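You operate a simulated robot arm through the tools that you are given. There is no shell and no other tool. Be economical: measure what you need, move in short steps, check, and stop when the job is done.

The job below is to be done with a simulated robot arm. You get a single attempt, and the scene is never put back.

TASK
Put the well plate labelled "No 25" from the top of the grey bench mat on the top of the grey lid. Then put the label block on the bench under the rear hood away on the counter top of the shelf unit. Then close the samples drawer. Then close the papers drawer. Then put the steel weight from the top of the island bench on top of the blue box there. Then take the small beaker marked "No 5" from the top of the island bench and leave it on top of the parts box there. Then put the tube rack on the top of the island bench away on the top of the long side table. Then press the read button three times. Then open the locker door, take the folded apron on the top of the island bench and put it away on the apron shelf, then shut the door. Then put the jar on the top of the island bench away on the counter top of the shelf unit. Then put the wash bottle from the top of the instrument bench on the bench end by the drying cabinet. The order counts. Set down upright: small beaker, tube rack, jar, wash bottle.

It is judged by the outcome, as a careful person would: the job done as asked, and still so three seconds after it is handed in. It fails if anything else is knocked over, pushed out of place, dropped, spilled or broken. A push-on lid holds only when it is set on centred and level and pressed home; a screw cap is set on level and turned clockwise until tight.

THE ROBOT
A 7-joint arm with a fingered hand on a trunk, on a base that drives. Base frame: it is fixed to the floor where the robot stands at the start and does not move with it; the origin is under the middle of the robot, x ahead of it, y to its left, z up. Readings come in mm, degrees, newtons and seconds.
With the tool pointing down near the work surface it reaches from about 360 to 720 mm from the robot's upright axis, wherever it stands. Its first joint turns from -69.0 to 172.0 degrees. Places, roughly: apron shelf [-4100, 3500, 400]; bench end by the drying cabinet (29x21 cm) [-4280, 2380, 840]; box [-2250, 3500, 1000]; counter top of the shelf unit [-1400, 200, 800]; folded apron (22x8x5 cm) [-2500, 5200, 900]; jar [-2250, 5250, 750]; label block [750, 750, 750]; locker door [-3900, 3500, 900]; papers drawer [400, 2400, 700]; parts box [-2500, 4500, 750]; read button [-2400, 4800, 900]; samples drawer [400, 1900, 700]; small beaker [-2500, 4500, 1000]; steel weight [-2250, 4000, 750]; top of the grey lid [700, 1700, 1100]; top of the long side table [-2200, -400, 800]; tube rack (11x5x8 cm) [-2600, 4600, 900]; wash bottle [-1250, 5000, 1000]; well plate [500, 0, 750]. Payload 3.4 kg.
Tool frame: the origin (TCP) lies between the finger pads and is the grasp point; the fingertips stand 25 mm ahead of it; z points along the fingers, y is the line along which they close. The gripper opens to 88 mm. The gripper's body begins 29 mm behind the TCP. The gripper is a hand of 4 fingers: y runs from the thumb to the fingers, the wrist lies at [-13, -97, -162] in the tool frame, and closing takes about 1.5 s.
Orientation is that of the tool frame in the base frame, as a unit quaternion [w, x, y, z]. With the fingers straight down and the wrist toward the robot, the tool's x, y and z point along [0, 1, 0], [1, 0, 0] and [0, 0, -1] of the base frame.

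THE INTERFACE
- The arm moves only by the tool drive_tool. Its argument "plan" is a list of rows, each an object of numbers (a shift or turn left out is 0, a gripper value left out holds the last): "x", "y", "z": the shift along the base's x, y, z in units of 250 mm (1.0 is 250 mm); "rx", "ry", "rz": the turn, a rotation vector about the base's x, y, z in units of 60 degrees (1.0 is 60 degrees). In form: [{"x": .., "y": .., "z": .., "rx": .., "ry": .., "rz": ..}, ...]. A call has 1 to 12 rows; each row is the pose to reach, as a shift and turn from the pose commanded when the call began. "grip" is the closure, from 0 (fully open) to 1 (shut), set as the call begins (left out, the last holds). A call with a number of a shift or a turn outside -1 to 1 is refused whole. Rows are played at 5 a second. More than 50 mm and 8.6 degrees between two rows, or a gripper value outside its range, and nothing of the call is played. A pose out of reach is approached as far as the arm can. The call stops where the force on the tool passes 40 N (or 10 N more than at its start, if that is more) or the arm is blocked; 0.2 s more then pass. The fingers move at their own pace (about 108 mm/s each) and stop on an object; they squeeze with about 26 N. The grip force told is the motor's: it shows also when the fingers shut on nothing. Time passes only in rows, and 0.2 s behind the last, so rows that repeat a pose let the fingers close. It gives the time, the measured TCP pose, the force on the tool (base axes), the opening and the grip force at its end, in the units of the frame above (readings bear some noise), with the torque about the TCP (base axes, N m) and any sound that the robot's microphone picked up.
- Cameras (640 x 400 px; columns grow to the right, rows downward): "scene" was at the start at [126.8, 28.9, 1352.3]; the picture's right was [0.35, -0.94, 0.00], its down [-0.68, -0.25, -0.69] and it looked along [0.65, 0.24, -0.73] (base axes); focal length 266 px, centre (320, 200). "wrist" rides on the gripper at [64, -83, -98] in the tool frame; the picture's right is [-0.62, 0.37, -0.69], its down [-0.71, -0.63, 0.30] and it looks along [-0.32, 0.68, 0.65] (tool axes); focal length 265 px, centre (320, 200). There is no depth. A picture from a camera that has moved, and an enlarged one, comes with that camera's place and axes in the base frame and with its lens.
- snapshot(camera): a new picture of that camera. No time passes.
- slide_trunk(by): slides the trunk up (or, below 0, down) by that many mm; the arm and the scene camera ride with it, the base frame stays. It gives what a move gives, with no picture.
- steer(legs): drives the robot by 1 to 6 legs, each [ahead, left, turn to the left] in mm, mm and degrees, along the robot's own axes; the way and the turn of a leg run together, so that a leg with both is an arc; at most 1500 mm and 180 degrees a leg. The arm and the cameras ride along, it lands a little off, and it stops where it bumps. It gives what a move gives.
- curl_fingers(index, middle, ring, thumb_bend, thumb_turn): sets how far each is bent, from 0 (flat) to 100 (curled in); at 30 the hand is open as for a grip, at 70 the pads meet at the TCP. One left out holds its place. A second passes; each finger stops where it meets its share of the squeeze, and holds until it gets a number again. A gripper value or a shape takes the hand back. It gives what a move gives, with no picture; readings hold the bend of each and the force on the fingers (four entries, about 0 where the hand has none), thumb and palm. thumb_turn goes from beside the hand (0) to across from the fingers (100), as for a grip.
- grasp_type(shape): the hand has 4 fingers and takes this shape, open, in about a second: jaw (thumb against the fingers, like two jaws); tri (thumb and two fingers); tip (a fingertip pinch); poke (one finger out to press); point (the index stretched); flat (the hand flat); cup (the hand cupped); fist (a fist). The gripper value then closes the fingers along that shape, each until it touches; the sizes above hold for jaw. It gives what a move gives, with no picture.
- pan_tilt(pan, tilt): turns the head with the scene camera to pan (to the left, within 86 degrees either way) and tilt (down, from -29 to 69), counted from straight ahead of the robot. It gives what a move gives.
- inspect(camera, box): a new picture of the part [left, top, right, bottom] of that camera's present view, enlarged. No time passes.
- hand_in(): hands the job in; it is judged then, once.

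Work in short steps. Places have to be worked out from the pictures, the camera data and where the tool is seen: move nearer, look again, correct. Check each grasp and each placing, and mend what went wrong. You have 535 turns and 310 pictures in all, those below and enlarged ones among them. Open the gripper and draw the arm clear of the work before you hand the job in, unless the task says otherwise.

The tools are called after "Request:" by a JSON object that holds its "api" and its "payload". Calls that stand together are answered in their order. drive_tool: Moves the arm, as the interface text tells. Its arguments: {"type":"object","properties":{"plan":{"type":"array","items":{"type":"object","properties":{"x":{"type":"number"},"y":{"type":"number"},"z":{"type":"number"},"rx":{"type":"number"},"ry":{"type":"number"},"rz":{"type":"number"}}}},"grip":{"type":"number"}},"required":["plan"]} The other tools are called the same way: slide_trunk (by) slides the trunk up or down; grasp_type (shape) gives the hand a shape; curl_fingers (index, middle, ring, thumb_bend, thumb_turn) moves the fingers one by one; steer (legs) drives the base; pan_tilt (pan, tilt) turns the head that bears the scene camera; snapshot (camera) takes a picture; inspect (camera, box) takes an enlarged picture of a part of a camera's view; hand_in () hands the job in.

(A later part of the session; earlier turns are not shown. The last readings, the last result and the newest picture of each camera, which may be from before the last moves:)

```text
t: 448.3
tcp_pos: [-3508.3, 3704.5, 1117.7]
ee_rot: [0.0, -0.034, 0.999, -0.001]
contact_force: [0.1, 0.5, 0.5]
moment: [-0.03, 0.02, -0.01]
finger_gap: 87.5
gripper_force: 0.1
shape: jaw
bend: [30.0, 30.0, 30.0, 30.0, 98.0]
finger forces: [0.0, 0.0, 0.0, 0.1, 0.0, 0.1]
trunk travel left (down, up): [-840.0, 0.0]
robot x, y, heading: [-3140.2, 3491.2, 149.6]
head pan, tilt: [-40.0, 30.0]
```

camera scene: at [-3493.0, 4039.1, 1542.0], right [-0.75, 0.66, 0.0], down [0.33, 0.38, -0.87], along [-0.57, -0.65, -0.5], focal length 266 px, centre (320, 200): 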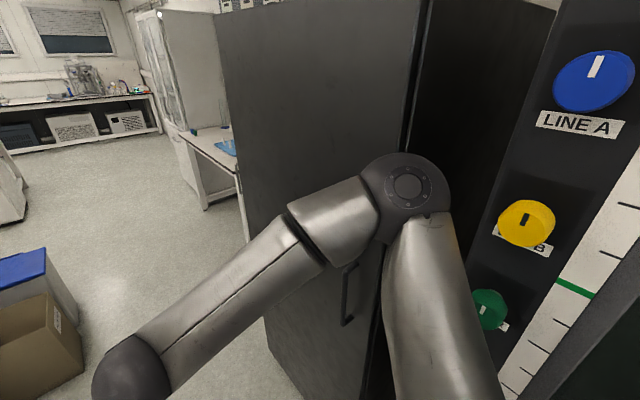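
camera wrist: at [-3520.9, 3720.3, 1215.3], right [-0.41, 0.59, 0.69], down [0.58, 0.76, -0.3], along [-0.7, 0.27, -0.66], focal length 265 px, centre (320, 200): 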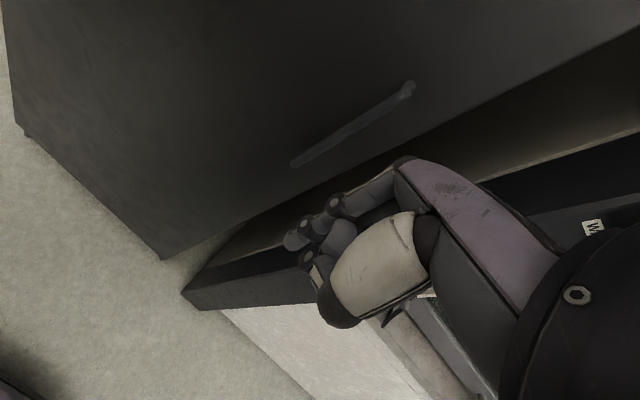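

Feasible. Now pitch the tool toward the door by 45° and lower to handle mid-height.

Request:
{"api": "drive_tool", "payload": {"plan": [{"ry": 0.13, "z": -0.05}, {"ry": 0.26, "z": -0.1}, {"ry": 0.39, "z": -0.15}, {"ry": 0.52, "z": -0.2}, {"ry": 0.65, "z": -0.25}, {"ry": 0.75, "z": -0.3}, {"ry": 0.75, "z": -0.35}, {"ry": 0.75, "z": -0.35}]}}

Request:
{"api": "snapshot", "payload": {"camera": "wrist"}}

Request:
{"api": "pan_tilt", "payload": {"pan": 10, "tilt": 35}}

Request:
{"api": "snapshot", "payload": {"camera": "scene"}}

```text
t: 450.1
tcp_pos: [-3508.9, 3704.8, 1030.3]
ee_rot: [-0.382, -0.033, 0.924, 0.013]
contact_force: [0.5, -0.4, -0.1]
moment: [0.01, 0.02, 0.03]
finger_gap: 87.8
gripper_force: 0.0
shape: jaw
bend: [30.0, 30.0, 30.0, 30.0, 98.0]
finger forces: [0.1, 0.0, 0.1, 0.1, 0.1, 0.0]
trunk travel left (down, up): [-840.0, 0.0]
robot x, y, heading: [-3142.1, 3493.1, 149.6]
head pan, tilt: [-40.0, 30.0]
```

```text
144 pictures are left
camera wrist: at [-3481.6, 3618.6, 1140.6], right [0.91, 0.41, 0.07], down [0.32, -0.58, -0.75], along [-0.27, 0.7, -0.66], focal length 265 px, centre (320, 200)
```

wrist: 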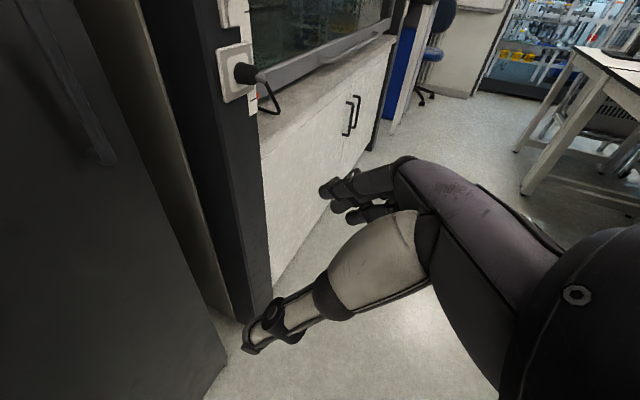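

```text
t: 451.2
tcp_pos: [-3508.8, 3705.4, 1030.7]
ee_rot: [-0.382, -0.032, 0.923, 0.012]
contact_force: [0.3, 0.5, 0.5]
moment: [0.0, 0.04, 0.0]
finger_gap: 87.9
gripper_force: 0.2
shape: jaw
bend: [30.0, 30.0, 30.0, 30.0, 98.0]
finger forces: [0.0, 0.0, 0.0, 0.0, 0.0, 0.1]
trunk travel left (down, up): [-840.0, 0.0]
robot x, y, heading: [-3136.8, 3492.6, 150.0]
head pan, tilt: [10.0, 35.0]
```

```text
143 pictures are left
camera scene: at [-3264.1, 3550.7, 1534.2], right [0.35, 0.94, 0.0], down [0.54, -0.2, -0.82], along [-0.77, 0.28, -0.57], focal length 266 px, centre (320, 200)
```

scene: 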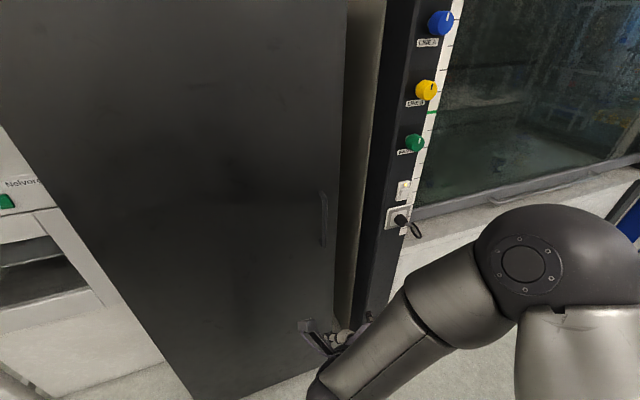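

Handle confirmed at (−3844,3768), z 920–1126. I drive the base so the open hand stands ~55 mm in front of it.

Request:
{"api": "steer", "payload": {"legs": [[272, 84, 0]]}}

Request:
{"api": "snapshot", "payload": {"camera": "scene"}}

Request:
{"api": "snapshot", "payload": {"camera": "wrist"}}

```text
t: 453.3
tcp_pos: [-3792.4, 3771.9, 1030.8]
ee_rot: [-0.383, -0.032, 0.923, 0.013]
contact_force: [0.3, -0.2, -0.8]
moment: [0.03, -0.02, 0.0]
finger_gap: 87.8
gripper_force: 0.0
shape: jaw
bend: [30.0, 30.0, 30.0, 30.0, 98.0]
finger forces: [0.0, 0.0, 0.0, 0.0, 0.0, 0.1]
trunk travel left (down, up): [-840.0, 0.0]
robot x, y, heading: [-3420.3, 3560.7, 149.6]
head pan, tilt: [10.0, 35.0]
```

```text
142 pictures are left
camera scene: at [-3547.3, 3617.5, 1534.2], right [0.35, 0.94, 0.0], down [0.54, -0.2, -0.82], along [-0.77, 0.28, -0.57], focal length 266 px, centre (320, 200)
```

scene: 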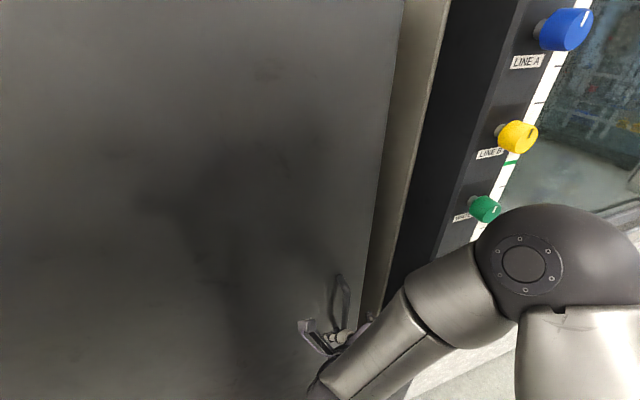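

```text
141 pictures are left
camera wrist: at [-3765.0, 3685.6, 1140.7], right [0.91, 0.41, 0.07], down [0.32, -0.58, -0.75], along [-0.27, 0.7, -0.66], focal length 265 px, centre (320, 200)
```

wrist: 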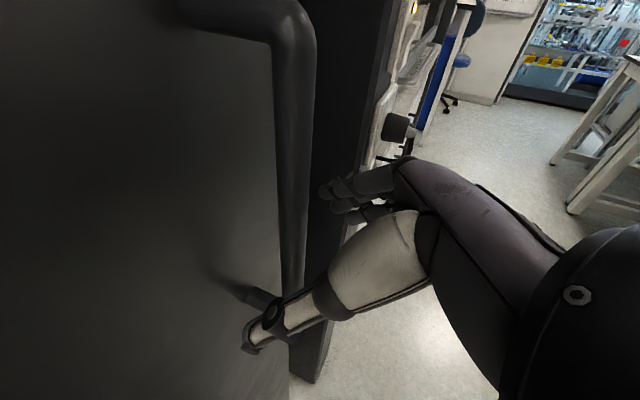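

The bar is between thumb and fingers in line. Advance 44 mm toward the door and close.

Request:
{"api": "drive_tool", "payload": {"plan": [{"x": -0.06, "y": -0.008}, {"x": -0.12, "y": -0.016}, {"x": -0.172, "y": -0.016}, {"x": -0.172, "y": -0.016}]}}

Request:
{"api": "drive_tool", "payload": {"plan": [{}, {}, {}, {}, {}, {}, {}, {}, {}, {}], "grip": 1.0}}

Request:
{"api": "snapshot", "payload": {"camera": "wrist"}}

```text
t: 454.3
tcp_pos: [-3828.7, 3766.8, 1031.6]
ee_rot: [-0.383, -0.033, 0.923, 0.014]
contact_force: [23.8, -3.8, 5.1]
moment: [0.24, -0.22, -1.05]
finger_gap: 88.1
gripper_force: 0.4
shape: jaw
bend: [28.0, 29.0, 30.0, 30.0, 98.0]
finger forces: [25.8, 0.0, 0.0, 0.1, 1.4, 0.0]
trunk travel left (down, up): [-840.0, 0.0]
robot x, y, heading: [-3422.5, 3561.9, 149.7]
head pan, tilt: [10.0, 35.0]
```

```text
t: 456.5
tcp_pos: [-3829.0, 3772.7, 1032.6]
ee_rot: [-0.385, -0.03, 0.923, 0.014]
contact_force: [28.5, 15.2, 5.9]
moment: [0.82, -0.15, -1.54]
finger_gap: 31.9
gripper_force: 25.8
shape: jaw
bend: [24.0, 75.0, 55.0, 88.0, 100.0]
finger forces: [37.5, 0.0, 0.0, 0.0, 10.4, 0.1]
trunk travel left (down, up): [-840.0, 0.0]
robot x, y, heading: [-3425.5, 3563.6, 149.5]
head pan, tilt: [10.0, 35.0]
```

```text
140 pictures are left
camera wrist: at [-3800.3, 3685.8, 1142.3], right [0.91, 0.41, 0.07], down [0.31, -0.58, -0.75], along [-0.27, 0.7, -0.66], focal length 265 px, centre (320, 200)
```

wrist: 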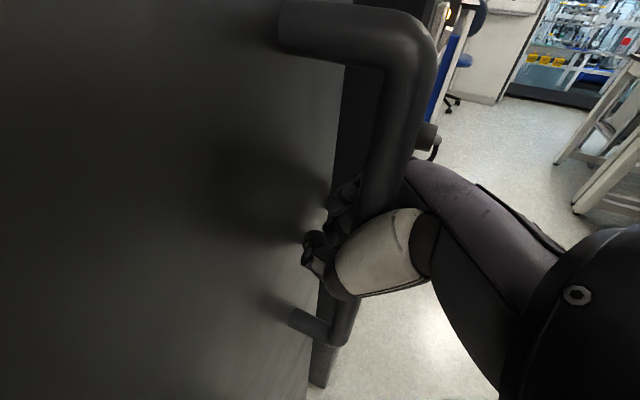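

The bar is caged in the hand. Pull along the arc gently.

Request:
{"api": "drive_tool", "payload": {"plan": [{"x": 0.06}, {"x": 0.12, "y": -0.003}, {"x": 0.18, "y": -0.007}, {"x": 0.24, "y": -0.013}, {"x": 0.3, "y": -0.02}, {"x": 0.36, "y": -0.028}]}}

Request:
{"api": "snapshot", "payload": {"camera": "scene"}}

```text
t: 457.9
tcp_pos: [-3745.2, 3762.8, 1030.4]
ee_rot: [-0.381, -0.032, 0.924, 0.012]
contact_force: [-0.7, 11.8, 6.2]
moment: [0.9, -0.34, -1.97]
finger_gap: 33.9
gripper_force: 26.4
shape: jaw
bend: [21.0, 75.0, 55.0, 86.0, 97.0]
finger forces: [38.1, 0.1, 0.0, 0.0, 25.2, 0.1]
trunk travel left (down, up): [-840.0, 0.0]
robot x, y, heading: [-3424.6, 3557.5, 149.6]
head pan, tilt: [10.0, 35.0]
```

```text
139 pictures are left
camera scene: at [-3546.4, 3620.6, 1534.1], right [0.35, 0.94, 0.0], down [0.54, -0.2, -0.82], along [-0.77, 0.28, -0.57], focal length 266 px, centre (320, 200)
```

scene: 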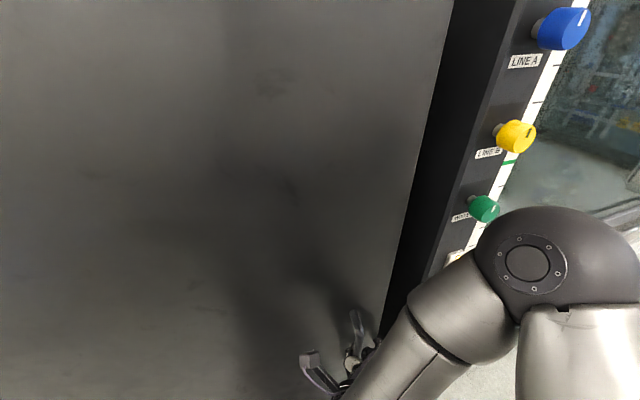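

Door is moving. I continue pulling by driving the base back along the arc.

Request:
{"api": "steer", "payload": {"legs": [[-93, -29, 0], [-94, -11, 0]]}}

Request:
{"api": "snapshot", "payload": {"camera": "scene"}}

```text
t: 459.7
tcp_pos: [-3564.9, 3701.8, 1031.2]
ee_rot: [-0.382, -0.033, 0.924, 0.012]
contact_force: [-2.6, 2.9, -5.3]
moment: [0.32, -0.6, -2.27]
finger_gap: 36.4
gripper_force: 25.7
shape: jaw
bend: [18.0, 75.0, 55.0, 78.0, 91.0]
finger forces: [44.1, 0.0, 0.1, 0.1, 30.8, 0.0]
trunk travel left (down, up): [-840.0, 0.0]
robot x, y, heading: [-3240.2, 3503.0, 149.6]
head pan, tilt: [10.0, 35.0]
```

```text
138 pictures are left
camera scene: at [-3366.9, 3558.9, 1534.1], right [0.34, 0.94, 0.0], down [0.54, -0.2, -0.82], along [-0.77, 0.28, -0.57], focal length 266 px, centre (320, 200)
```

scene: 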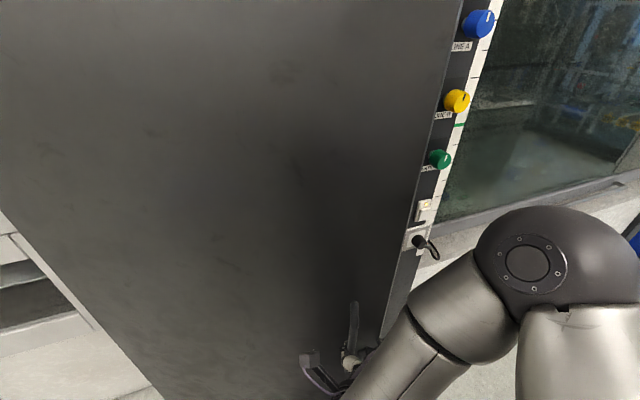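

Door is ~28° open. To keep the grip aligned I rotate the whole robot about the hinge (arc motion), 30° further.

Request:
{"api": "steer", "payload": {"legs": [[-102, 68, -10], [-102, 68, -10], [-102, 68, -10]]}}

Request:
{"api": "snapshot", "payload": {"camera": "scene"}}

```text
t: 462.7
tcp_pos: [-3347.2, 3480.3, 1029.6]
ee_rot: [-0.365, 0.208, 0.9, 0.111]
contact_force: [-1.0, 3.2, -5.1]
moment: [-0.13, -0.6, -2.13]
finger_gap: 36.1
gripper_force: 25.8
shape: jaw
bend: [18.0, 75.0, 55.0, 78.0, 91.0]
finger forces: [44.0, 0.0, 0.1, 0.0, 31.5, 0.0]
trunk travel left (down, up): [-840.0, 0.0]
robot x, y, heading: [-3172.0, 3139.7, 119.5]
head pan, tilt: [10.0, 35.0]
```

```text
137 pictures are left
camera scene: at [-3249.3, 3257.6, 1534.1], right [0.77, 0.64, 0.0], down [0.37, -0.44, -0.82], along [-0.52, 0.63, -0.57], focal length 266 px, centre (320, 200)
```

scene: 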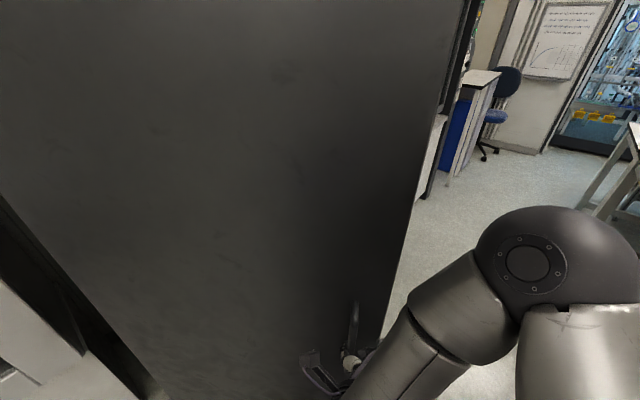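

Works well. Continue 35° more.

Request:
{"api": "steer", "payload": {"legs": [[-102, 68, -10], [-102, 68, -10], [-102, 68, -10], [-51, 34, -5]]}}

Request:
{"api": "pan_tilt", "payload": {"pan": 30, "tilt": 25}}

Request:
{"api": "snapshot", "payload": {"camera": "scene"}}

```text
t: 466.2
tcp_pos: [-3281.7, 3127.6, 1030.9]
ee_rot: [-0.314, 0.469, 0.797, 0.216]
contact_force: [-9.4, 2.8, -2.5]
moment: [-0.25, -0.72, -2.11]
finger_gap: 37.7
gripper_force: 25.7
shape: jaw
bend: [19.0, 75.0, 55.0, 75.0, 90.0]
finger forces: [44.8, 0.0, 0.0, 0.1, 37.9, 0.0]
trunk travel left (down, up): [-840.0, 0.0]
robot x, y, heading: [-3321.7, 2754.5, 84.6]
head pan, tilt: [10.0, 35.0]
```

```text
t: 467.1
tcp_pos: [-3279.3, 3129.3, 1030.1]
ee_rot: [-0.315, 0.469, 0.796, 0.216]
contact_force: [-9.6, 4.8, 3.3]
moment: [-0.06, -0.86, -1.87]
finger_gap: 37.4
gripper_force: 26.3
shape: jaw
bend: [19.0, 75.0, 55.0, 75.0, 90.0]
finger forces: [42.2, 0.0, 0.1, 0.1, 37.3, 0.1]
trunk travel left (down, up): [-840.0, 0.0]
robot x, y, heading: [-3323.5, 2750.2, 84.7]
head pan, tilt: [30.0, 25.0]
```

```text
136 pictures are left
camera scene: at [-3359.2, 2887.1, 1549.8], right [0.91, 0.42, 0.0], down [0.18, -0.39, -0.91], along [-0.38, 0.82, -0.42], focal length 266 px, centre (320, 200)
```

scene: 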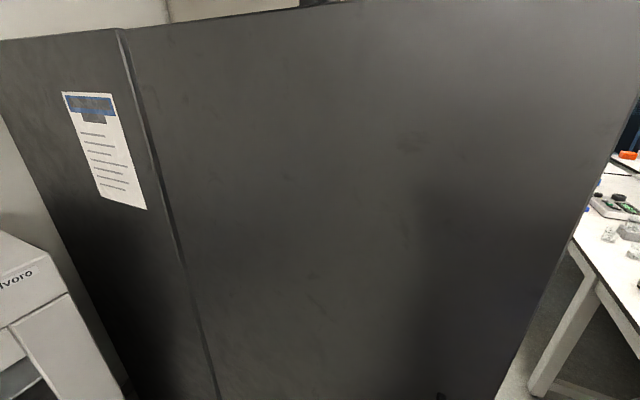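

Door is ~90° open. Release the handle and back away.

Request:
{"api": "drive_tool", "payload": {"plan": [{}, {}, {}, {}, {}, {}], "grip": 0.0}}

Request:
{"api": "steer", "payload": {"legs": [[-110, -55, 0]]}}

Request:
{"api": "snapshot", "payload": {"camera": "wrist"}}

```text
t: 468.4
tcp_pos: [-3277.3, 3126.8, 1030.8]
ee_rot: [-0.315, 0.469, 0.796, 0.216]
contact_force: [-0.1, 0.3, 0.1]
moment: [0.01, 0.0, 0.01]
finger_gap: 87.7
gripper_force: 0.1
shape: jaw
bend: [30.0, 30.0, 30.0, 30.0, 98.0]
finger forces: [0.0, 0.0, 0.0, 0.0, 0.1, 0.0]
trunk travel left (down, up): [-840.0, 0.0]
robot x, y, heading: [-3323.1, 2751.1, 84.7]
head pan, tilt: [30.0, 25.0]
```

```text
t: 469.7
tcp_pos: [-3231.3, 3016.2, 1030.7]
ee_rot: [-0.315, 0.47, 0.796, 0.216]
contact_force: [0.5, -0.1, 0.1]
moment: [-0.01, -0.01, 0.0]
finger_gap: 87.6
gripper_force: 0.1
shape: jaw
bend: [30.0, 30.0, 30.0, 30.0, 98.0]
finger forces: [0.0, 0.0, 0.0, 0.0, 0.0, 0.0]
trunk travel left (down, up): [-840.0, 0.0]
robot x, y, heading: [-3278.6, 2637.3, 84.5]
head pan, tilt: [30.0, 25.0]
```

```text
135 pictures are left
camera wrist: at [-3301.0, 2954.5, 1140.4], right [0.75, -0.65, 0.07], down [-0.39, -0.54, -0.75], along [0.53, 0.54, -0.66], focal length 265 px, centre (320, 200)
```

wrist: 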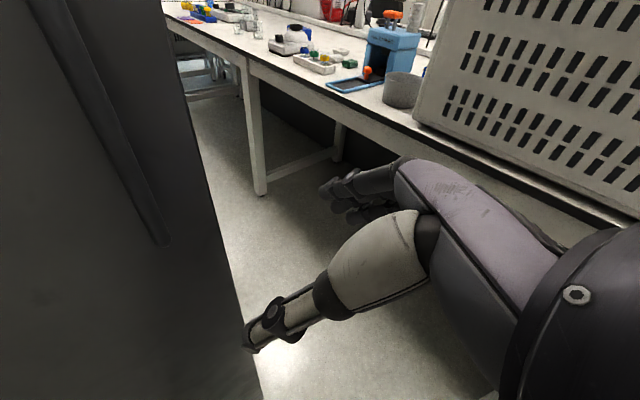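

Handle free. I return the tool to pointing down and raise it.

Request:
{"api": "drive_tool", "payload": {"plan": [{"rx": -0.11, "ry": -0.053, "z": 0.05}, {"rx": -0.22, "ry": -0.106, "z": 0.1}, {"rx": -0.33, "ry": -0.159, "z": 0.16}, {"rx": -0.44, "ry": -0.212, "z": 0.22}, {"rx": -0.55, "ry": -0.265, "z": 0.3}, {"rx": -0.678, "ry": -0.317, "z": 0.38}, {"rx": -0.678, "ry": -0.317, "z": 0.38}]}}

```text
t: 471.3
tcp_pos: [-3233.4, 3015.4, 1126.0]
ee_rot: [0.001, 0.51, 0.86, -0.001]
contact_force: [-0.4, -0.9, 1.2]
moment: [-0.01, -0.03, 0.02]
finger_gap: 87.7
gripper_force: 0.0
shape: jaw
bend: [30.0, 30.0, 30.0, 30.0, 98.0]
finger forces: [0.0, 0.0, 0.1, 0.0, 0.1, 0.0]
trunk travel left (down, up): [-840.0, 0.0]
robot x, y, heading: [-3273.3, 2639.7, 84.5]
head pan, tilt: [30.0, 25.0]
```

To pass north I need the aisle clear: I push the door back to about 50° with the closed hand (driving north), then go round and re-open it from inside.

Request:
{"api": "drive_tool", "payload": {"plan": [{}, {}, {}, {}, {}, {}, {}], "grip": 1.0}}

Request:
{"api": "steer", "payload": {"legs": [[0, 205, 5.5], [380, 0, 0]]}}

Request:
{"api": "pan_tilt", "payload": {"pan": 0, "tilt": 30}}

Request:
{"api": "snapshot", "payload": {"camera": "scene"}}

```text
t: 472.9
tcp_pos: [-3232.1, 3015.7, 1124.5]
ee_rot: [0.001, 0.508, 0.861, 0.0]
contact_force: [0.5, 0.0, 0.0]
moment: [-0.01, 0.0, -0.02]
finger_gap: 0.0
gripper_force: 26.4
shape: jaw
bend: [70.0, 70.0, 70.0, 40.0, 100.0]
finger forces: [0.0, 0.0, 0.0, 0.0, 0.0, 0.1]
trunk travel left (down, up): [-840.0, 0.0]
robot x, y, heading: [-3278.4, 2637.2, 84.5]
head pan, tilt: [30.0, 25.0]
```

```text
t: 476.5
tcp_pos: [-3478.0, 3403.6, 1124.3]
ee_rot: [0.001, 0.465, 0.885, 0.0]
contact_force: [-0.9, -0.6, -0.6]
moment: [0.02, 0.0, 0.03]
finger_gap: 0.0
gripper_force: 26.3
shape: jaw
bend: [70.0, 70.0, 70.0, 40.0, 100.0]
finger forces: [0.0, 0.0, 0.0, 0.0, 0.0, 0.1]
trunk travel left (down, up): [-840.0, 0.0]
robot x, y, heading: [-3488.3, 3022.2, 90.5]
head pan, tilt: [30.0, 25.0]
```

```text
t: 477.4
tcp_pos: [-3479.6, 3402.8, 1125.2]
ee_rot: [0.0, 0.465, 0.885, 0.0]
contact_force: [-0.5, 0.2, 0.5]
moment: [0.03, -0.02, -0.01]
finger_gap: 0.0
gripper_force: 26.0
shape: jaw
bend: [70.0, 70.0, 70.0, 40.0, 100.0]
finger forces: [0.1, 0.0, 0.1, 0.0, 0.1, 0.0]
trunk travel left (down, up): [-840.0, 0.0]
robot x, y, heading: [-3484.1, 3021.6, 90.3]
head pan, tilt: [0.0, 30.0]
```

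```text
134 pictures are left
camera scene: at [-3486.0, 3165.1, 1542.0], right [1.0, 0.01, 0.0], down [0.0, -0.5, -0.87], along [-0.01, 0.87, -0.5], focal length 266 px, centre (320, 200)
```

scene: 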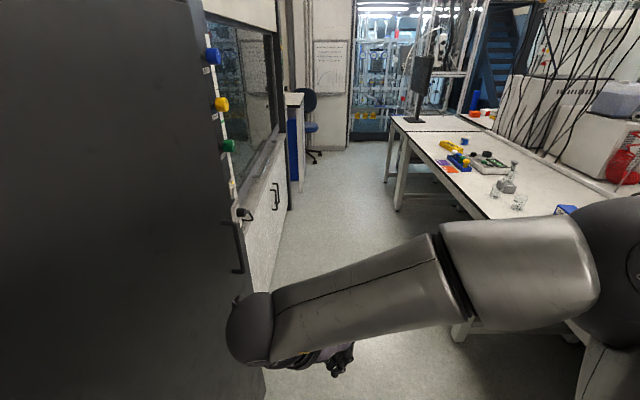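

The door swung back to ~12° ajar. I'll repeat the handle grip but stop at ~45° so I can pass. Drive to the staging spot south-east of the handle.

Request:
{"api": "steer", "payload": {"legs": [[0, -206, 0], [420, 0, 0], [0, 0, 47.3]]}}

Request:
{"api": "drive_tool", "payload": {"plan": [{"rx": 0.018, "ry": 0.13, "z": -0.05}, {"rx": 0.036, "ry": 0.26, "z": -0.1}, {"rx": 0.054, "ry": 0.39, "z": -0.16}, {"rx": 0.072, "ry": 0.52, "z": -0.22}, {"rx": 0.09, "ry": 0.65, "z": -0.3}, {"rx": 0.104, "ry": 0.743, "z": -0.38}, {"rx": 0.104, "ry": 0.743, "z": -0.38}, {"rx": 0.104, "ry": 0.743, "z": -0.38}], "grip": 0.0}}

Request:
{"api": "snapshot", "payload": {"camera": "wrist"}}

Request:
{"api": "snapshot", "payload": {"camera": "scene"}}

```text
t: 483.4
tcp_pos: [-3559.9, 3703.7, 1125.2]
ee_rot: [0.002, 0.063, 0.998, 0.001]
contact_force: [-1.0, -0.4, -0.1]
moment: [0.0, 0.01, -0.01]
finger_gap: 0.2
gripper_force: 25.8
shape: jaw
bend: [70.0, 70.0, 70.0, 40.0, 100.0]
finger forces: [0.0, 0.0, 0.0, 0.0, 0.1, 0.0]
trunk travel left (down, up): [-840.0, 0.0]
robot x, y, heading: [-3283.4, 3441.0, 138.5]
head pan, tilt: [0.0, 30.0]
```

```text
t: 485.2
tcp_pos: [-3561.9, 3703.0, 1028.9]
ee_rot: [-0.382, 0.059, 0.922, 0.029]
contact_force: [-0.1, -0.1, -0.1]
moment: [0.0, 0.0, -0.01]
finger_gap: 87.8
gripper_force: 0.1
shape: jaw
bend: [30.0, 30.0, 30.0, 30.0, 98.0]
finger forces: [0.0, 0.1, 0.0, 0.1, 0.0, 0.0]
trunk travel left (down, up): [-840.0, 0.0]
robot x, y, heading: [-3284.0, 3447.2, 138.5]
head pan, tilt: [0.0, 30.0]
```

```text
133 pictures are left
camera wrist: at [-3549.6, 3618.2, 1142.2], right [0.97, 0.24, 0.06], down [0.21, -0.66, -0.73], along [-0.14, 0.71, -0.69], focal length 265 px, centre (320, 200)
```

wrist: 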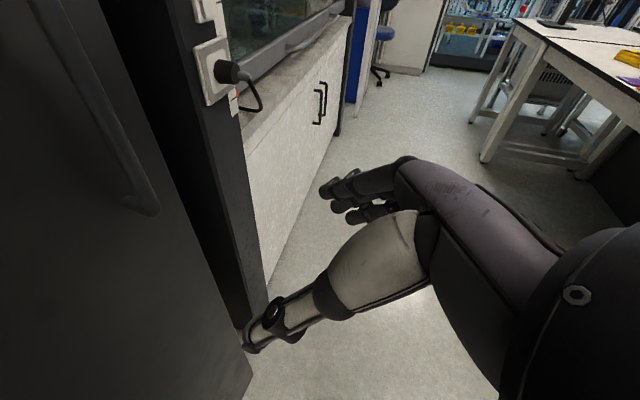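

```text
132 pictures are left
camera scene: at [-3386.6, 3538.8, 1542.0], right [0.66, 0.75, 0.0], down [0.37, -0.33, -0.87], along [-0.65, 0.57, -0.5], focal length 266 px, centre (320, 200)
```

scene: 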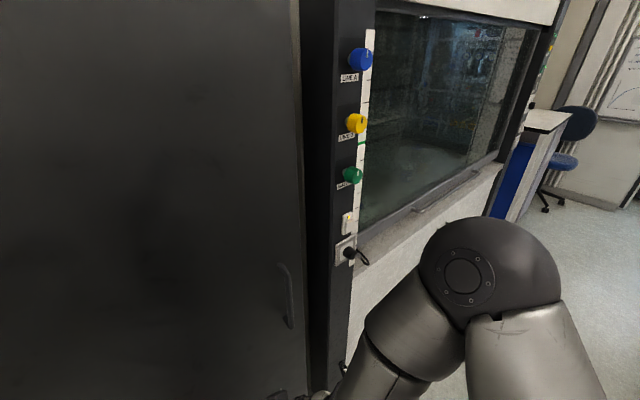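

Handle now at ≈(−3763,3768). Drive to a 50 mm standoff, then check.

Request:
{"api": "steer", "payload": {"legs": [[140, 49, 0]]}}

Request:
{"api": "snapshot", "payload": {"camera": "wrist"}}

```text
t: 486.6
tcp_pos: [-3699.7, 3763.0, 1029.7]
ee_rot: [-0.381, 0.058, 0.922, 0.028]
contact_force: [0.4, -0.3, 0.0]
moment: [0.0, 0.0, -0.01]
finger_gap: 87.6
gripper_force: 0.0
shape: jaw
bend: [30.0, 30.0, 30.0, 30.0, 98.0]
finger forces: [0.0, 0.0, 0.1, 0.1, 0.0, 0.0]
trunk travel left (down, up): [-840.0, 0.0]
robot x, y, heading: [-3421.3, 3503.2, 138.7]
head pan, tilt: [0.0, 30.0]
```

```text
131 pictures are left
camera wrist: at [-3688.1, 3676.7, 1142.5], right [0.97, 0.24, 0.06], down [0.21, -0.66, -0.73], along [-0.14, 0.71, -0.69], focal length 265 px, centre (320, 200)
```

wrist: 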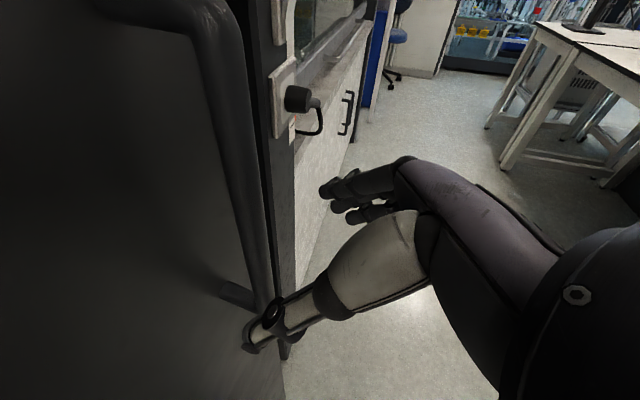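

Advance ~58 mm onto the bar and close.

Request:
{"api": "drive_tool", "payload": {"plan": [{"x": -0.08, "y": 0.01}, {"x": -0.16, "y": 0.02}, {"x": -0.22, "y": 0.028}, {"x": -0.235, "y": 0.03}]}}

Request:
{"api": "drive_tool", "payload": {"plan": [{}, {}, {}, {}, {}, {}, {}, {}, {}, {}], "grip": 1.0}}

Request:
{"api": "snapshot", "payload": {"camera": "wrist"}}

```text
t: 487.6
tcp_pos: [-3758.3, 3770.1, 1029.8]
ee_rot: [-0.382, 0.059, 0.922, 0.029]
contact_force: [-0.5, 0.0, -1.0]
moment: [-0.02, -0.01, -0.02]
finger_gap: 87.8
gripper_force: 0.0
shape: jaw
bend: [30.0, 30.0, 30.0, 30.0, 98.0]
finger forces: [0.1, 0.0, 0.0, 0.0, 0.1, 0.0]
trunk travel left (down, up): [-840.0, 0.0]
robot x, y, heading: [-3421.8, 3501.1, 138.2]
head pan, tilt: [0.0, 30.0]
```

```text
t: 489.8
tcp_pos: [-3758.3, 3767.8, 1030.3]
ee_rot: [-0.381, 0.059, 0.922, 0.03]
contact_force: [-1.1, -8.2, -3.4]
moment: [0.14, -0.09, 0.01]
finger_gap: 6.5
gripper_force: 26.2
shape: jaw
bend: [70.0, 70.0, 70.0, 77.0, 100.0]
finger forces: [0.2, 3.3, 5.0, 0.1, 22.8, 0.0]
trunk travel left (down, up): [-840.0, 0.0]
robot x, y, heading: [-3422.8, 3503.3, 138.6]
head pan, tilt: [0.0, 30.0]
```

```text
130 pictures are left
camera wrist: at [-3747.4, 3682.4, 1142.5], right [0.97, 0.24, 0.06], down [0.21, -0.65, -0.73], along [-0.14, 0.72, -0.68], focal length 265 px, centre (320, 200)
```

wrist: 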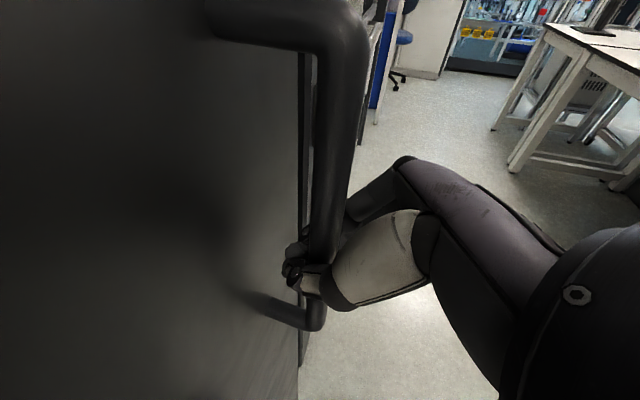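

Firm grip on the bar. Swing the door ~40° by rotating the robot about the hinge.

Request:
{"api": "steer", "payload": {"legs": [[-92, 23, -10], [-92, 23, -10], [-92, 23, -10], [-92, 23, -10]]}}

Request:
{"api": "drive_tool", "payload": {"plan": [{}, {}, {}, {}, {}, {}], "grip": 0.0}}

```text
t: 493.1
tcp_pos: [-3412.8, 3566.2, 1030.0]
ee_rot: [-0.348, 0.373, 0.845, 0.159]
contact_force: [4.7, 3.0, -0.8]
moment: [0.1, -0.1, 0.04]
finger_gap: 4.2
gripper_force: 26.8
shape: jaw
bend: [70.0, 70.0, 70.0, 79.0, 100.0]
finger forces: [0.1, 0.1, 4.4, 0.0, 0.1, 0.0]
trunk travel left (down, up): [-840.0, 0.0]
robot x, y, heading: [-3328.1, 3140.6, 98.2]
head pan, tilt: [0.0, 30.0]
```

```text
t: 494.5
tcp_pos: [-3413.6, 3564.3, 1029.7]
ee_rot: [-0.349, 0.372, 0.846, 0.159]
contact_force: [0.0, -0.2, 0.0]
moment: [0.02, 0.01, -0.01]
finger_gap: 87.6
gripper_force: 0.1
shape: jaw
bend: [30.0, 30.0, 30.0, 30.0, 98.0]
finger forces: [0.1, 0.1, 0.0, 0.0, 0.0, 0.1]
trunk travel left (down, up): [-840.0, 0.0]
robot x, y, heading: [-3330.6, 3144.6, 98.4]
head pan, tilt: [0.0, 30.0]
```

Door is at ~48°. Release done; back away, then drive past the door edge to the north side.

Request:
{"api": "steer", "payload": {"legs": [[-83, -55, 0], [0, 0, -8.4], [0, -235, 0], [1100, 0, 0]]}}

Request:
{"api": "pan_tilt", "payload": {"pan": 80, "tilt": 25}}

Request:
{"api": "snapshot", "payload": {"camera": "scene"}}

```text
t: 502.8
tcp_pos: [-3044.1, 4581.5, 1030.2]
ee_rot: [-0.335, 0.436, 0.815, 0.185]
contact_force: [0.0, -0.7, 0.3]
moment: [-0.03, 0.01, 0.0]
finger_gap: 88.0
gripper_force: 0.0
shape: jaw
bend: [30.0, 30.0, 30.0, 30.0, 98.0]
finger forces: [0.0, 0.1, 0.1, 0.0, 0.0, 0.0]
trunk travel left (down, up): [-840.0, 0.0]
robot x, y, heading: [-3021.7, 4146.5, 89.4]
head pan, tilt: [0.0, 30.0]
```

```text
t: 504.3
tcp_pos: [-3042.0, 4581.4, 1029.5]
ee_rot: [-0.336, 0.435, 0.815, 0.184]
contact_force: [0.7, -0.2, 0.6]
moment: [-0.01, 0.0, 0.0]
finger_gap: 87.8
gripper_force: 0.0
shape: jaw
bend: [30.0, 30.0, 30.0, 30.0, 98.0]
finger forces: [0.0, 0.0, 0.1, 0.0, 0.1, 0.0]
trunk travel left (down, up): [-840.0, 0.0]
robot x, y, heading: [-3024.2, 4149.5, 89.7]
head pan, tilt: [80.0, 25.0]
```

```text
129 pictures are left
camera scene: at [-3111.3, 4219.7, 1550.0], right [0.18, 0.98, 0.0], down [0.42, -0.08, -0.91], along [-0.89, 0.16, -0.42], focal length 266 px, centre (320, 200)
```

scene: 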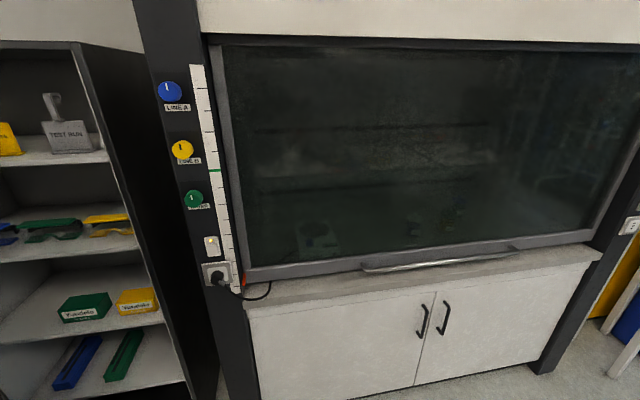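

I see the shelves: blue and green folded aprons lie on the lowest visible shelf. First I level the tool, close the hand, turn south and push the door fully open from inside.

Request:
{"api": "drive_tool", "payload": {"plan": [{"rx": -0.104, "ry": -0.07, "z": 0.04}, {"rx": -0.208, "ry": -0.139, "z": 0.08}, {"rx": -0.312, "ry": -0.208, "z": 0.12}, {"rx": -0.416, "ry": -0.277, "z": 0.16}, {"rx": -0.52, "ry": -0.347, "z": 0.2}, {"rx": -0.624, "ry": -0.416, "z": 0.24}, {"rx": -0.624, "ry": -0.416, "z": 0.24}], "grip": 1.0}}

Request:
{"api": "steer", "payload": {"legs": [[0, 0, 180], [0, -400, 0]]}}

Request:
{"api": "pan_tilt", "payload": {"pan": -10, "tilt": 25}}

Request:
{"api": "snapshot", "payload": {"camera": "scene"}}

```text
t: 505.9
tcp_pos: [-3043.3, 4580.6, 1089.8]
ee_rot: [0.002, 0.47, 0.883, 0.002]
contact_force: [0.1, -0.4, -0.2]
moment: [0.02, -0.03, 0.01]
finger_gap: 0.0
gripper_force: 26.1
shape: jaw
bend: [70.0, 70.0, 70.0, 40.0, 100.0]
finger forces: [0.0, 0.0, 0.0, 0.0, 0.0, 0.1]
trunk travel left (down, up): [-840.0, 0.0]
robot x, y, heading: [-3023.3, 4148.8, 89.6]
head pan, tilt: [80.0, 25.0]
```

```text
t: 515.8
tcp_pos: [-3403.5, 3721.1, 1089.1]
ee_rot: [0.004, 0.884, -0.467, -0.002]
contact_force: [0.2, -0.7, 1.5]
moment: [0.01, -0.02, 0.01]
finger_gap: 0.2
gripper_force: 26.4
shape: jaw
bend: [70.0, 70.0, 70.0, 40.0, 100.0]
finger forces: [0.1, 0.0, 0.1, 0.0, 0.0, 0.0]
trunk travel left (down, up): [-840.0, 0.0]
robot x, y, heading: [-3423.1, 4149.8, -89.8]
head pan, tilt: [80.0, 25.0]
```

```text
t: 517.5
tcp_pos: [-3402.8, 3720.8, 1090.8]
ee_rot: [0.003, 0.884, -0.467, -0.001]
contact_force: [-0.6, 0.1, 0.7]
moment: [-0.01, 0.02, 0.0]
finger_gap: 0.2
gripper_force: 26.0
shape: jaw
bend: [70.0, 70.0, 70.0, 40.0, 100.0]
finger forces: [0.0, 0.1, 0.0, 0.1, 0.0, 0.0]
trunk travel left (down, up): [-840.0, 0.0]
robot x, y, heading: [-3425.7, 4148.3, -90.1]
head pan, tilt: [-10.0, 25.0]
```

```text
128 pictures are left
camera scene: at [-3440.4, 4010.2, 1550.0], right [-0.98, 0.17, 0.0], down [0.07, 0.42, -0.91], along [-0.16, -0.89, -0.42], focal length 266 px, centre (320, 200)
```

scene: 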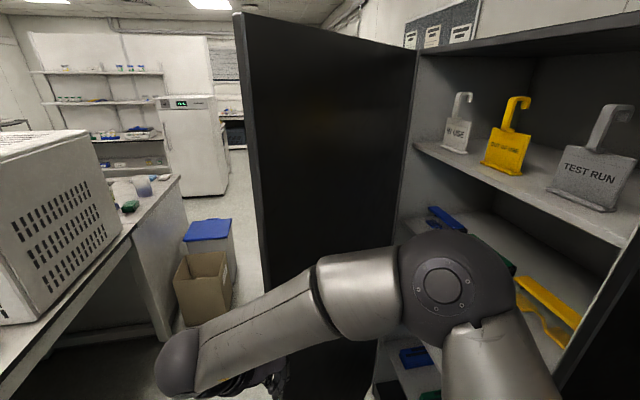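

Door stands at ~48°. Shift 70 mm west and drive south, pushing the door's inner face open.

Request:
{"api": "steer", "payload": {"legs": [[0, -70, 0], [300, 0, 0], [200, 0, 0]]}}

Request:
{"api": "snapshot", "payload": {"camera": "scene"}}

```text
t: 519.5
tcp_pos: [-3470.2, 3599.3, 1087.5]
ee_rot: [-0.001, 0.889, -0.458, -0.004]
contact_force: [0.5, 0.5, 0.7]
moment: [0.02, -0.01, -0.03]
finger_gap: 0.0
gripper_force: 26.4
shape: jaw
bend: [70.0, 70.0, 70.0, 40.0, 100.0]
finger forces: [0.1, 0.1, 0.0, 0.0, 0.0, 0.0]
trunk travel left (down, up): [-840.0, 0.0]
robot x, y, heading: [-3497.9, 4023.2, -90.1]
head pan, tilt: [-10.0, 25.0]
stopped in leg 2: the force on the tool passed its limit at 58 N (the readings are from after the stop); the commanded pose is now the measured one
```

```text
127 pictures are left
camera scene: at [-3510.6, 3883.7, 1549.7], right [-0.98, 0.18, 0.0], down [0.07, 0.42, -0.91], along [-0.16, -0.89, -0.42], focal length 266 px, centre (320, 200)
```

scene: 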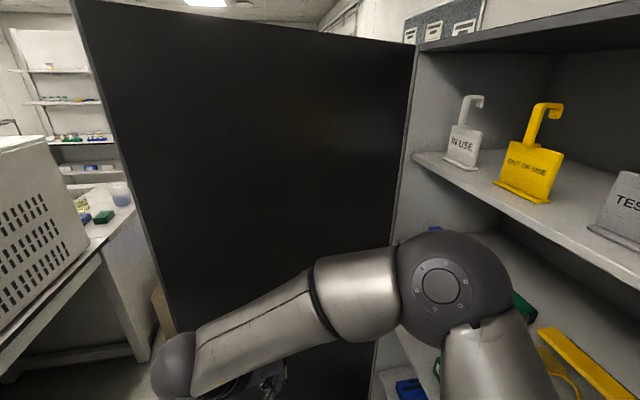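

Impact stopped the drive. I push more slowly with the arm.

Request:
{"api": "drive_tool", "payload": {"plan": [{"y": -0.05}, {"y": -0.1}, {"y": -0.16}, {"y": -0.22}, {"y": -0.28}, {"y": -0.34}, {"y": -0.4}, {"y": -0.46}, {"y": -0.52}, {"y": -0.58}, {"y": -0.64}]}}

Request:
{"api": "snapshot", "payload": {"camera": "scene"}}

```text
t: 521.9
tcp_pos: [-3470.2, 3439.6, 1088.8]
ee_rot: [0.0, 0.888, -0.46, -0.003]
contact_force: [0.2, 0.0, 1.6]
moment: [-0.03, -0.04, 0.01]
finger_gap: 0.0
gripper_force: 25.8
shape: jaw
bend: [70.0, 70.0, 70.0, 40.0, 100.0]
finger forces: [0.0, 0.0, 0.0, 0.1, 0.0, 0.1]
trunk travel left (down, up): [-840.0, 0.0]
robot x, y, heading: [-3497.7, 4027.0, -89.9]
head pan, tilt: [-10.0, 25.0]
```

```text
126 pictures are left
camera scene: at [-3513.6, 3885.5, 1549.9], right [-0.98, 0.18, 0.0], down [0.07, 0.42, -0.91], along [-0.16, -0.89, -0.42], focal length 266 px, centre (320, 200)
```

scene: 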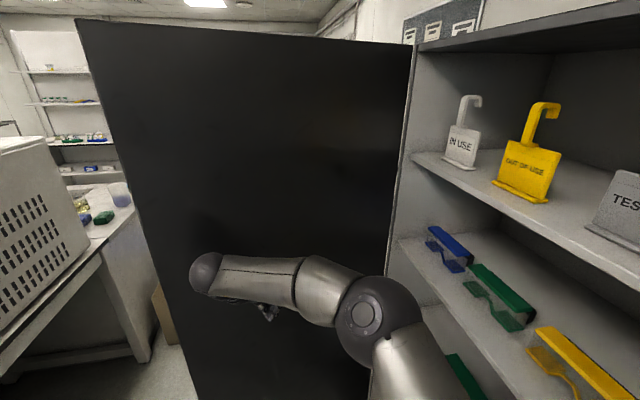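

Door at ~67°. Move base slightly ahead and push on.

Request:
{"api": "steer", "payload": {"legs": [[45, 0, 0]]}}

Request:
{"api": "drive_tool", "payload": {"plan": [{"y": -0.05}, {"y": -0.1}, {"y": -0.15}, {"y": -0.2}, {"y": -0.25}, {"y": -0.3}, {"y": -0.35}, {"y": -0.4}, {"y": -0.45}]}}

Request:
{"api": "steer", "payload": {"legs": [[50, 0, 0]]}}

Request:
{"api": "snapshot", "payload": {"camera": "scene"}}

```text
t: 522.8
tcp_pos: [-3471.2, 3396.6, 1088.5]
ee_rot: [0.001, 0.888, -0.459, -0.002]
contact_force: [0.3, -0.8, -0.5]
moment: [-0.01, 0.01, -0.01]
finger_gap: 0.2
gripper_force: 26.1
shape: jaw
bend: [70.0, 70.0, 70.0, 40.0, 100.0]
finger forces: [0.0, 0.1, 0.0, 0.1, 0.1, 0.0]
trunk travel left (down, up): [-840.0, 0.0]
robot x, y, heading: [-3497.7, 3981.9, -89.9]
head pan, tilt: [-10.0, 25.0]
```

```text
t: 524.8
tcp_pos: [-3486.1, 3326.6, 1088.7]
ee_rot: [-0.001, 0.888, -0.46, -0.002]
contact_force: [0.0, -0.1, -0.1]
moment: [-0.02, 0.0, 0.01]
finger_gap: 0.0
gripper_force: 25.8
shape: jaw
bend: [70.0, 70.0, 70.0, 40.0, 100.0]
finger forces: [0.0, 0.0, 0.0, 0.0, 0.0, 0.0]
out of reach, approached as far as the arm can: row 6, 7, 8, 9
trunk travel left (down, up): [-840.0, 0.0]
robot x, y, heading: [-3496.5, 3982.3, -90.3]
head pan, tilt: [-10.0, 25.0]
```

```text
t: 525.7
tcp_pos: [-3486.0, 3277.9, 1089.5]
ee_rot: [0.0, 0.888, -0.46, -0.003]
contact_force: [-0.1, -1.2, 0.2]
moment: [0.04, 0.0, 0.0]
finger_gap: 0.0
gripper_force: 26.1
shape: jaw
bend: [70.0, 70.0, 70.0, 40.0, 100.0]
finger forces: [0.1, 0.1, 0.1, 0.1, 0.0, 0.0]
trunk travel left (down, up): [-840.0, 0.0]
robot x, y, heading: [-3498.8, 3930.0, -90.0]
head pan, tilt: [-10.0, 25.0]
```

```text
125 pictures are left
camera scene: at [-3514.1, 3793.1, 1550.1], right [-0.98, 0.18, 0.0], down [0.07, 0.42, -0.91], along [-0.16, -0.89, -0.42], focal length 266 px, centre (320, 200)
```

scene: 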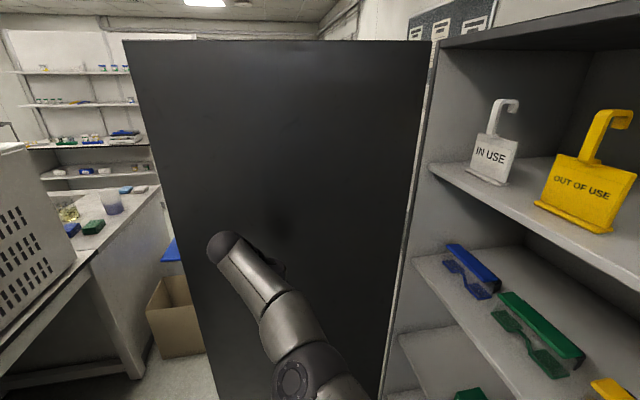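

The door is at ~90–95°. Retract, and go fetch the folded apron at the island (≈(−2490,5170)).

Request:
{"api": "drive_tool", "payload": {"plan": [{"y": 0.15, "z": 0.05}, {"y": 0.3, "z": 0.1}, {"y": 0.45, "z": 0.15}, {"y": 0.6, "z": 0.2}, {"y": 0.75, "z": 0.2}, {"y": 0.9, "z": 0.2}], "grip": 0.0}}

Request:
{"api": "steer", "payload": {"legs": [[-150, 0, 0], [0, 380, 0], [0, 0, 90], [0, 1080, 0]]}}

Request:
{"api": "pan_tilt", "payload": {"pan": 0, "tilt": 40}}

Request:
{"api": "snapshot", "payload": {"camera": "scene"}}

Request:
{"api": "snapshot", "payload": {"camera": "wrist"}}

```text
t: 527.1
tcp_pos: [-3486.9, 3503.4, 1140.0]
ee_rot: [0.0, 0.889, -0.459, -0.003]
contact_force: [0.7, 0.7, 0.1]
moment: [-0.01, 0.03, -0.02]
finger_gap: 87.6
gripper_force: 0.1
shape: jaw
bend: [30.0, 30.0, 30.0, 30.0, 98.0]
finger forces: [0.0, 0.0, 0.1, 0.0, 0.1, 0.0]
trunk travel left (down, up): [-840.0, 0.0]
robot x, y, heading: [-3503.4, 3929.4, -90.0]
head pan, tilt: [-10.0, 25.0]
```

```text
t: 539.5
tcp_pos: [-2668.0, 5183.5, 1138.8]
ee_rot: [0.002, 0.956, 0.293, -0.003]
contact_force: [-0.7, 0.2, 0.0]
moment: [-0.03, 0.0, 0.04]
finger_gap: 87.7
gripper_force: 0.0
shape: jaw
bend: [30.0, 30.0, 30.0, 30.0, 98.0]
finger forces: [0.0, 0.0, 0.1, 0.1, 0.1, 0.1]
trunk travel left (down, up): [-840.0, 0.0]
robot x, y, heading: [-3097.6, 5181.6, -1.4]
head pan, tilt: [-10.0, 25.0]
```

```text
t: 540.2
tcp_pos: [-2667.5, 5183.6, 1139.0]
ee_rot: [0.002, 0.956, 0.292, -0.003]
contact_force: [0.7, -0.1, -0.4]
moment: [0.02, 0.0, 0.04]
finger_gap: 87.8
gripper_force: 0.1
shape: jaw
bend: [30.0, 30.0, 30.0, 30.0, 98.0]
finger forces: [0.0, 0.0, 0.1, 0.0, 0.1, 0.1]
trunk travel left (down, up): [-840.0, 0.0]
robot x, y, heading: [-3097.1, 5178.3, -1.6]
head pan, tilt: [0.0, 40.0]
```

```text
124 pictures are left
camera scene: at [-2959.4, 5178.2, 1526.7], right [-0.02, -1.0, 0.0], down [-0.64, 0.02, -0.77], along [0.77, -0.02, -0.64], focal length 266 px, centre (320, 200)
```

scene: 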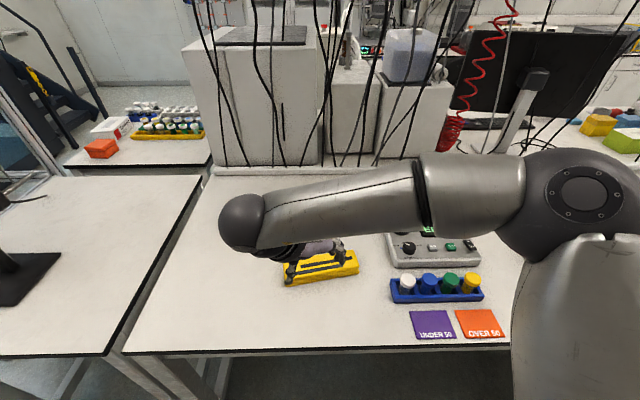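

```text
123 pictures are left
camera wrist: at [-2661.0, 5289.8, 1235.7], right [-0.31, -0.65, 0.7], down [-0.95, 0.12, -0.3], along [0.11, -0.75, -0.65], focal length 265 px, centre (320, 200)
```

wrist: 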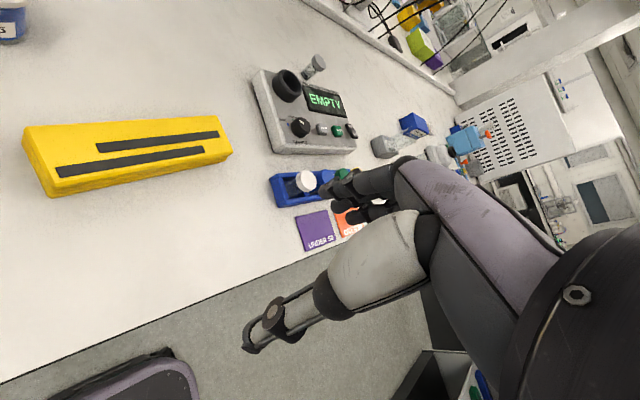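

Apron centre ≈(−2499,5172), long axis ~11° off y. I move 80 mm closer and turn the tool so the fingers close across its width.

Request:
{"api": "steer", "payload": {"legs": [[80, 0, 0]]}}

Request:
{"api": "drive_tool", "payload": {"plan": [{"rz": 0.13}, {"rz": 0.26}, {"rz": 0.39}, {"rz": 0.52}, {"rz": 0.65}, {"rz": 0.78}, {"rz": 0.91}, {"rz": 1.0}]}}

Request:
{"api": "curl_fingers", "payload": {"index": 18, "middle": 18, "ring": 18, "thumb_bend": 18}}

Request:
{"api": "drive_tool", "payload": {"plan": [{"rz": 0.11, "x": 0.1, "y": -0.02, "z": -0.1}, {"rz": 0.11, "x": 0.2, "y": -0.04, "z": -0.2}, {"rz": 0.11, "x": 0.31, "y": -0.05, "z": -0.34}, {"rz": 0.11, "x": 0.35, "y": -0.05, "z": -0.5}, {"rz": 0.11, "x": 0.35, "y": -0.05, "z": -0.5}]}}

Request:
{"api": "snapshot", "payload": {"camera": "wrist"}}

```text
t: 541.3
tcp_pos: [-2586.9, 5182.0, 1138.5]
ee_rot: [0.002, 0.956, 0.293, -0.002]
contact_force: [-0.2, 0.0, -0.3]
moment: [0.02, -0.01, -0.01]
finger_gap: 88.0
gripper_force: 0.1
shape: jaw
bend: [30.0, 30.0, 30.0, 30.0, 98.0]
finger forces: [0.0, 0.0, 0.0, 0.0, 0.0, 0.0]
trunk travel left (down, up): [-840.0, 0.0]
robot x, y, heading: [-3017.7, 5178.3, -1.4]
head pan, tilt: [0.0, 40.0]
```

```text
t: 543.1
tcp_pos: [-2588.7, 5181.2, 1139.5]
ee_rot: [0.003, 0.68, 0.733, -0.002]
contact_force: [-0.8, 0.6, 0.3]
moment: [0.0, -0.02, 0.03]
finger_gap: 87.6
gripper_force: 0.0
shape: jaw
bend: [30.0, 30.0, 30.0, 30.0, 98.0]
finger forces: [0.0, 0.1, 0.1, 0.0, 0.0, 0.0]
trunk travel left (down, up): [-840.0, 0.0]
robot x, y, heading: [-3015.3, 5177.0, -1.6]
head pan, tilt: [0.0, 40.0]
```

```text
t: 544.1
tcp_pos: [-2587.1, 5182.3, 1139.5]
ee_rot: [0.002, 0.682, 0.731, -0.001]
contact_force: [-0.1, 0.6, 0.4]
moment: [-0.02, 0.0, -0.01]
finger_gap: 106.8
gripper_force: 0.1
shape: fingers
bend: [18.0, 18.0, 18.0, 18.0, 98.0]
finger forces: [0.0, 0.0, 0.0, 0.0, 0.1, 0.0]
trunk travel left (down, up): [-840.0, 0.0]
robot x, y, heading: [-3015.4, 5178.0, -1.2]
head pan, tilt: [0.0, 40.0]
```

```text
t: 545.3
tcp_pos: [-2499.8, 5169.5, 1013.1]
ee_rot: [0.002, 0.639, 0.769, 0.0]
contact_force: [-0.4, -0.5, 0.5]
moment: [0.01, 0.0, -0.03]
finger_gap: 107.1
gripper_force: 0.1
shape: fingers
bend: [18.0, 18.0, 18.0, 18.0, 98.0]
finger forces: [0.0, 0.0, 0.1, 0.1, 0.1, 0.1]
trunk travel left (down, up): [-840.0, 0.0]
robot x, y, heading: [-3012.3, 5178.5, -1.6]
head pan, tilt: [0.0, 40.0]
```

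```text
122 pictures are left
camera wrist: at [-2595.4, 5217.8, 1109.2], right [0.47, -0.54, 0.7], down [-0.49, -0.82, -0.3], along [0.73, -0.19, -0.65], focal length 265 px, centre (320, 200)
```

wrist: 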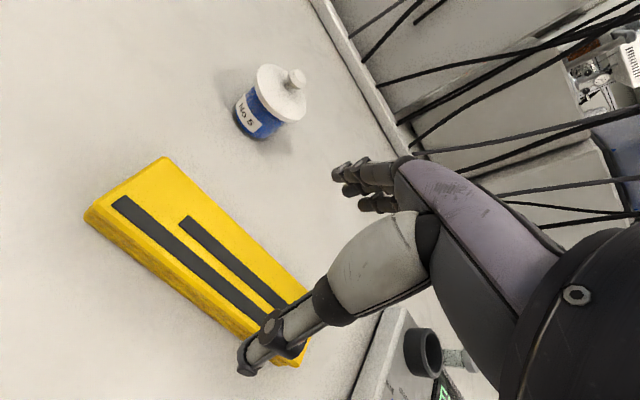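

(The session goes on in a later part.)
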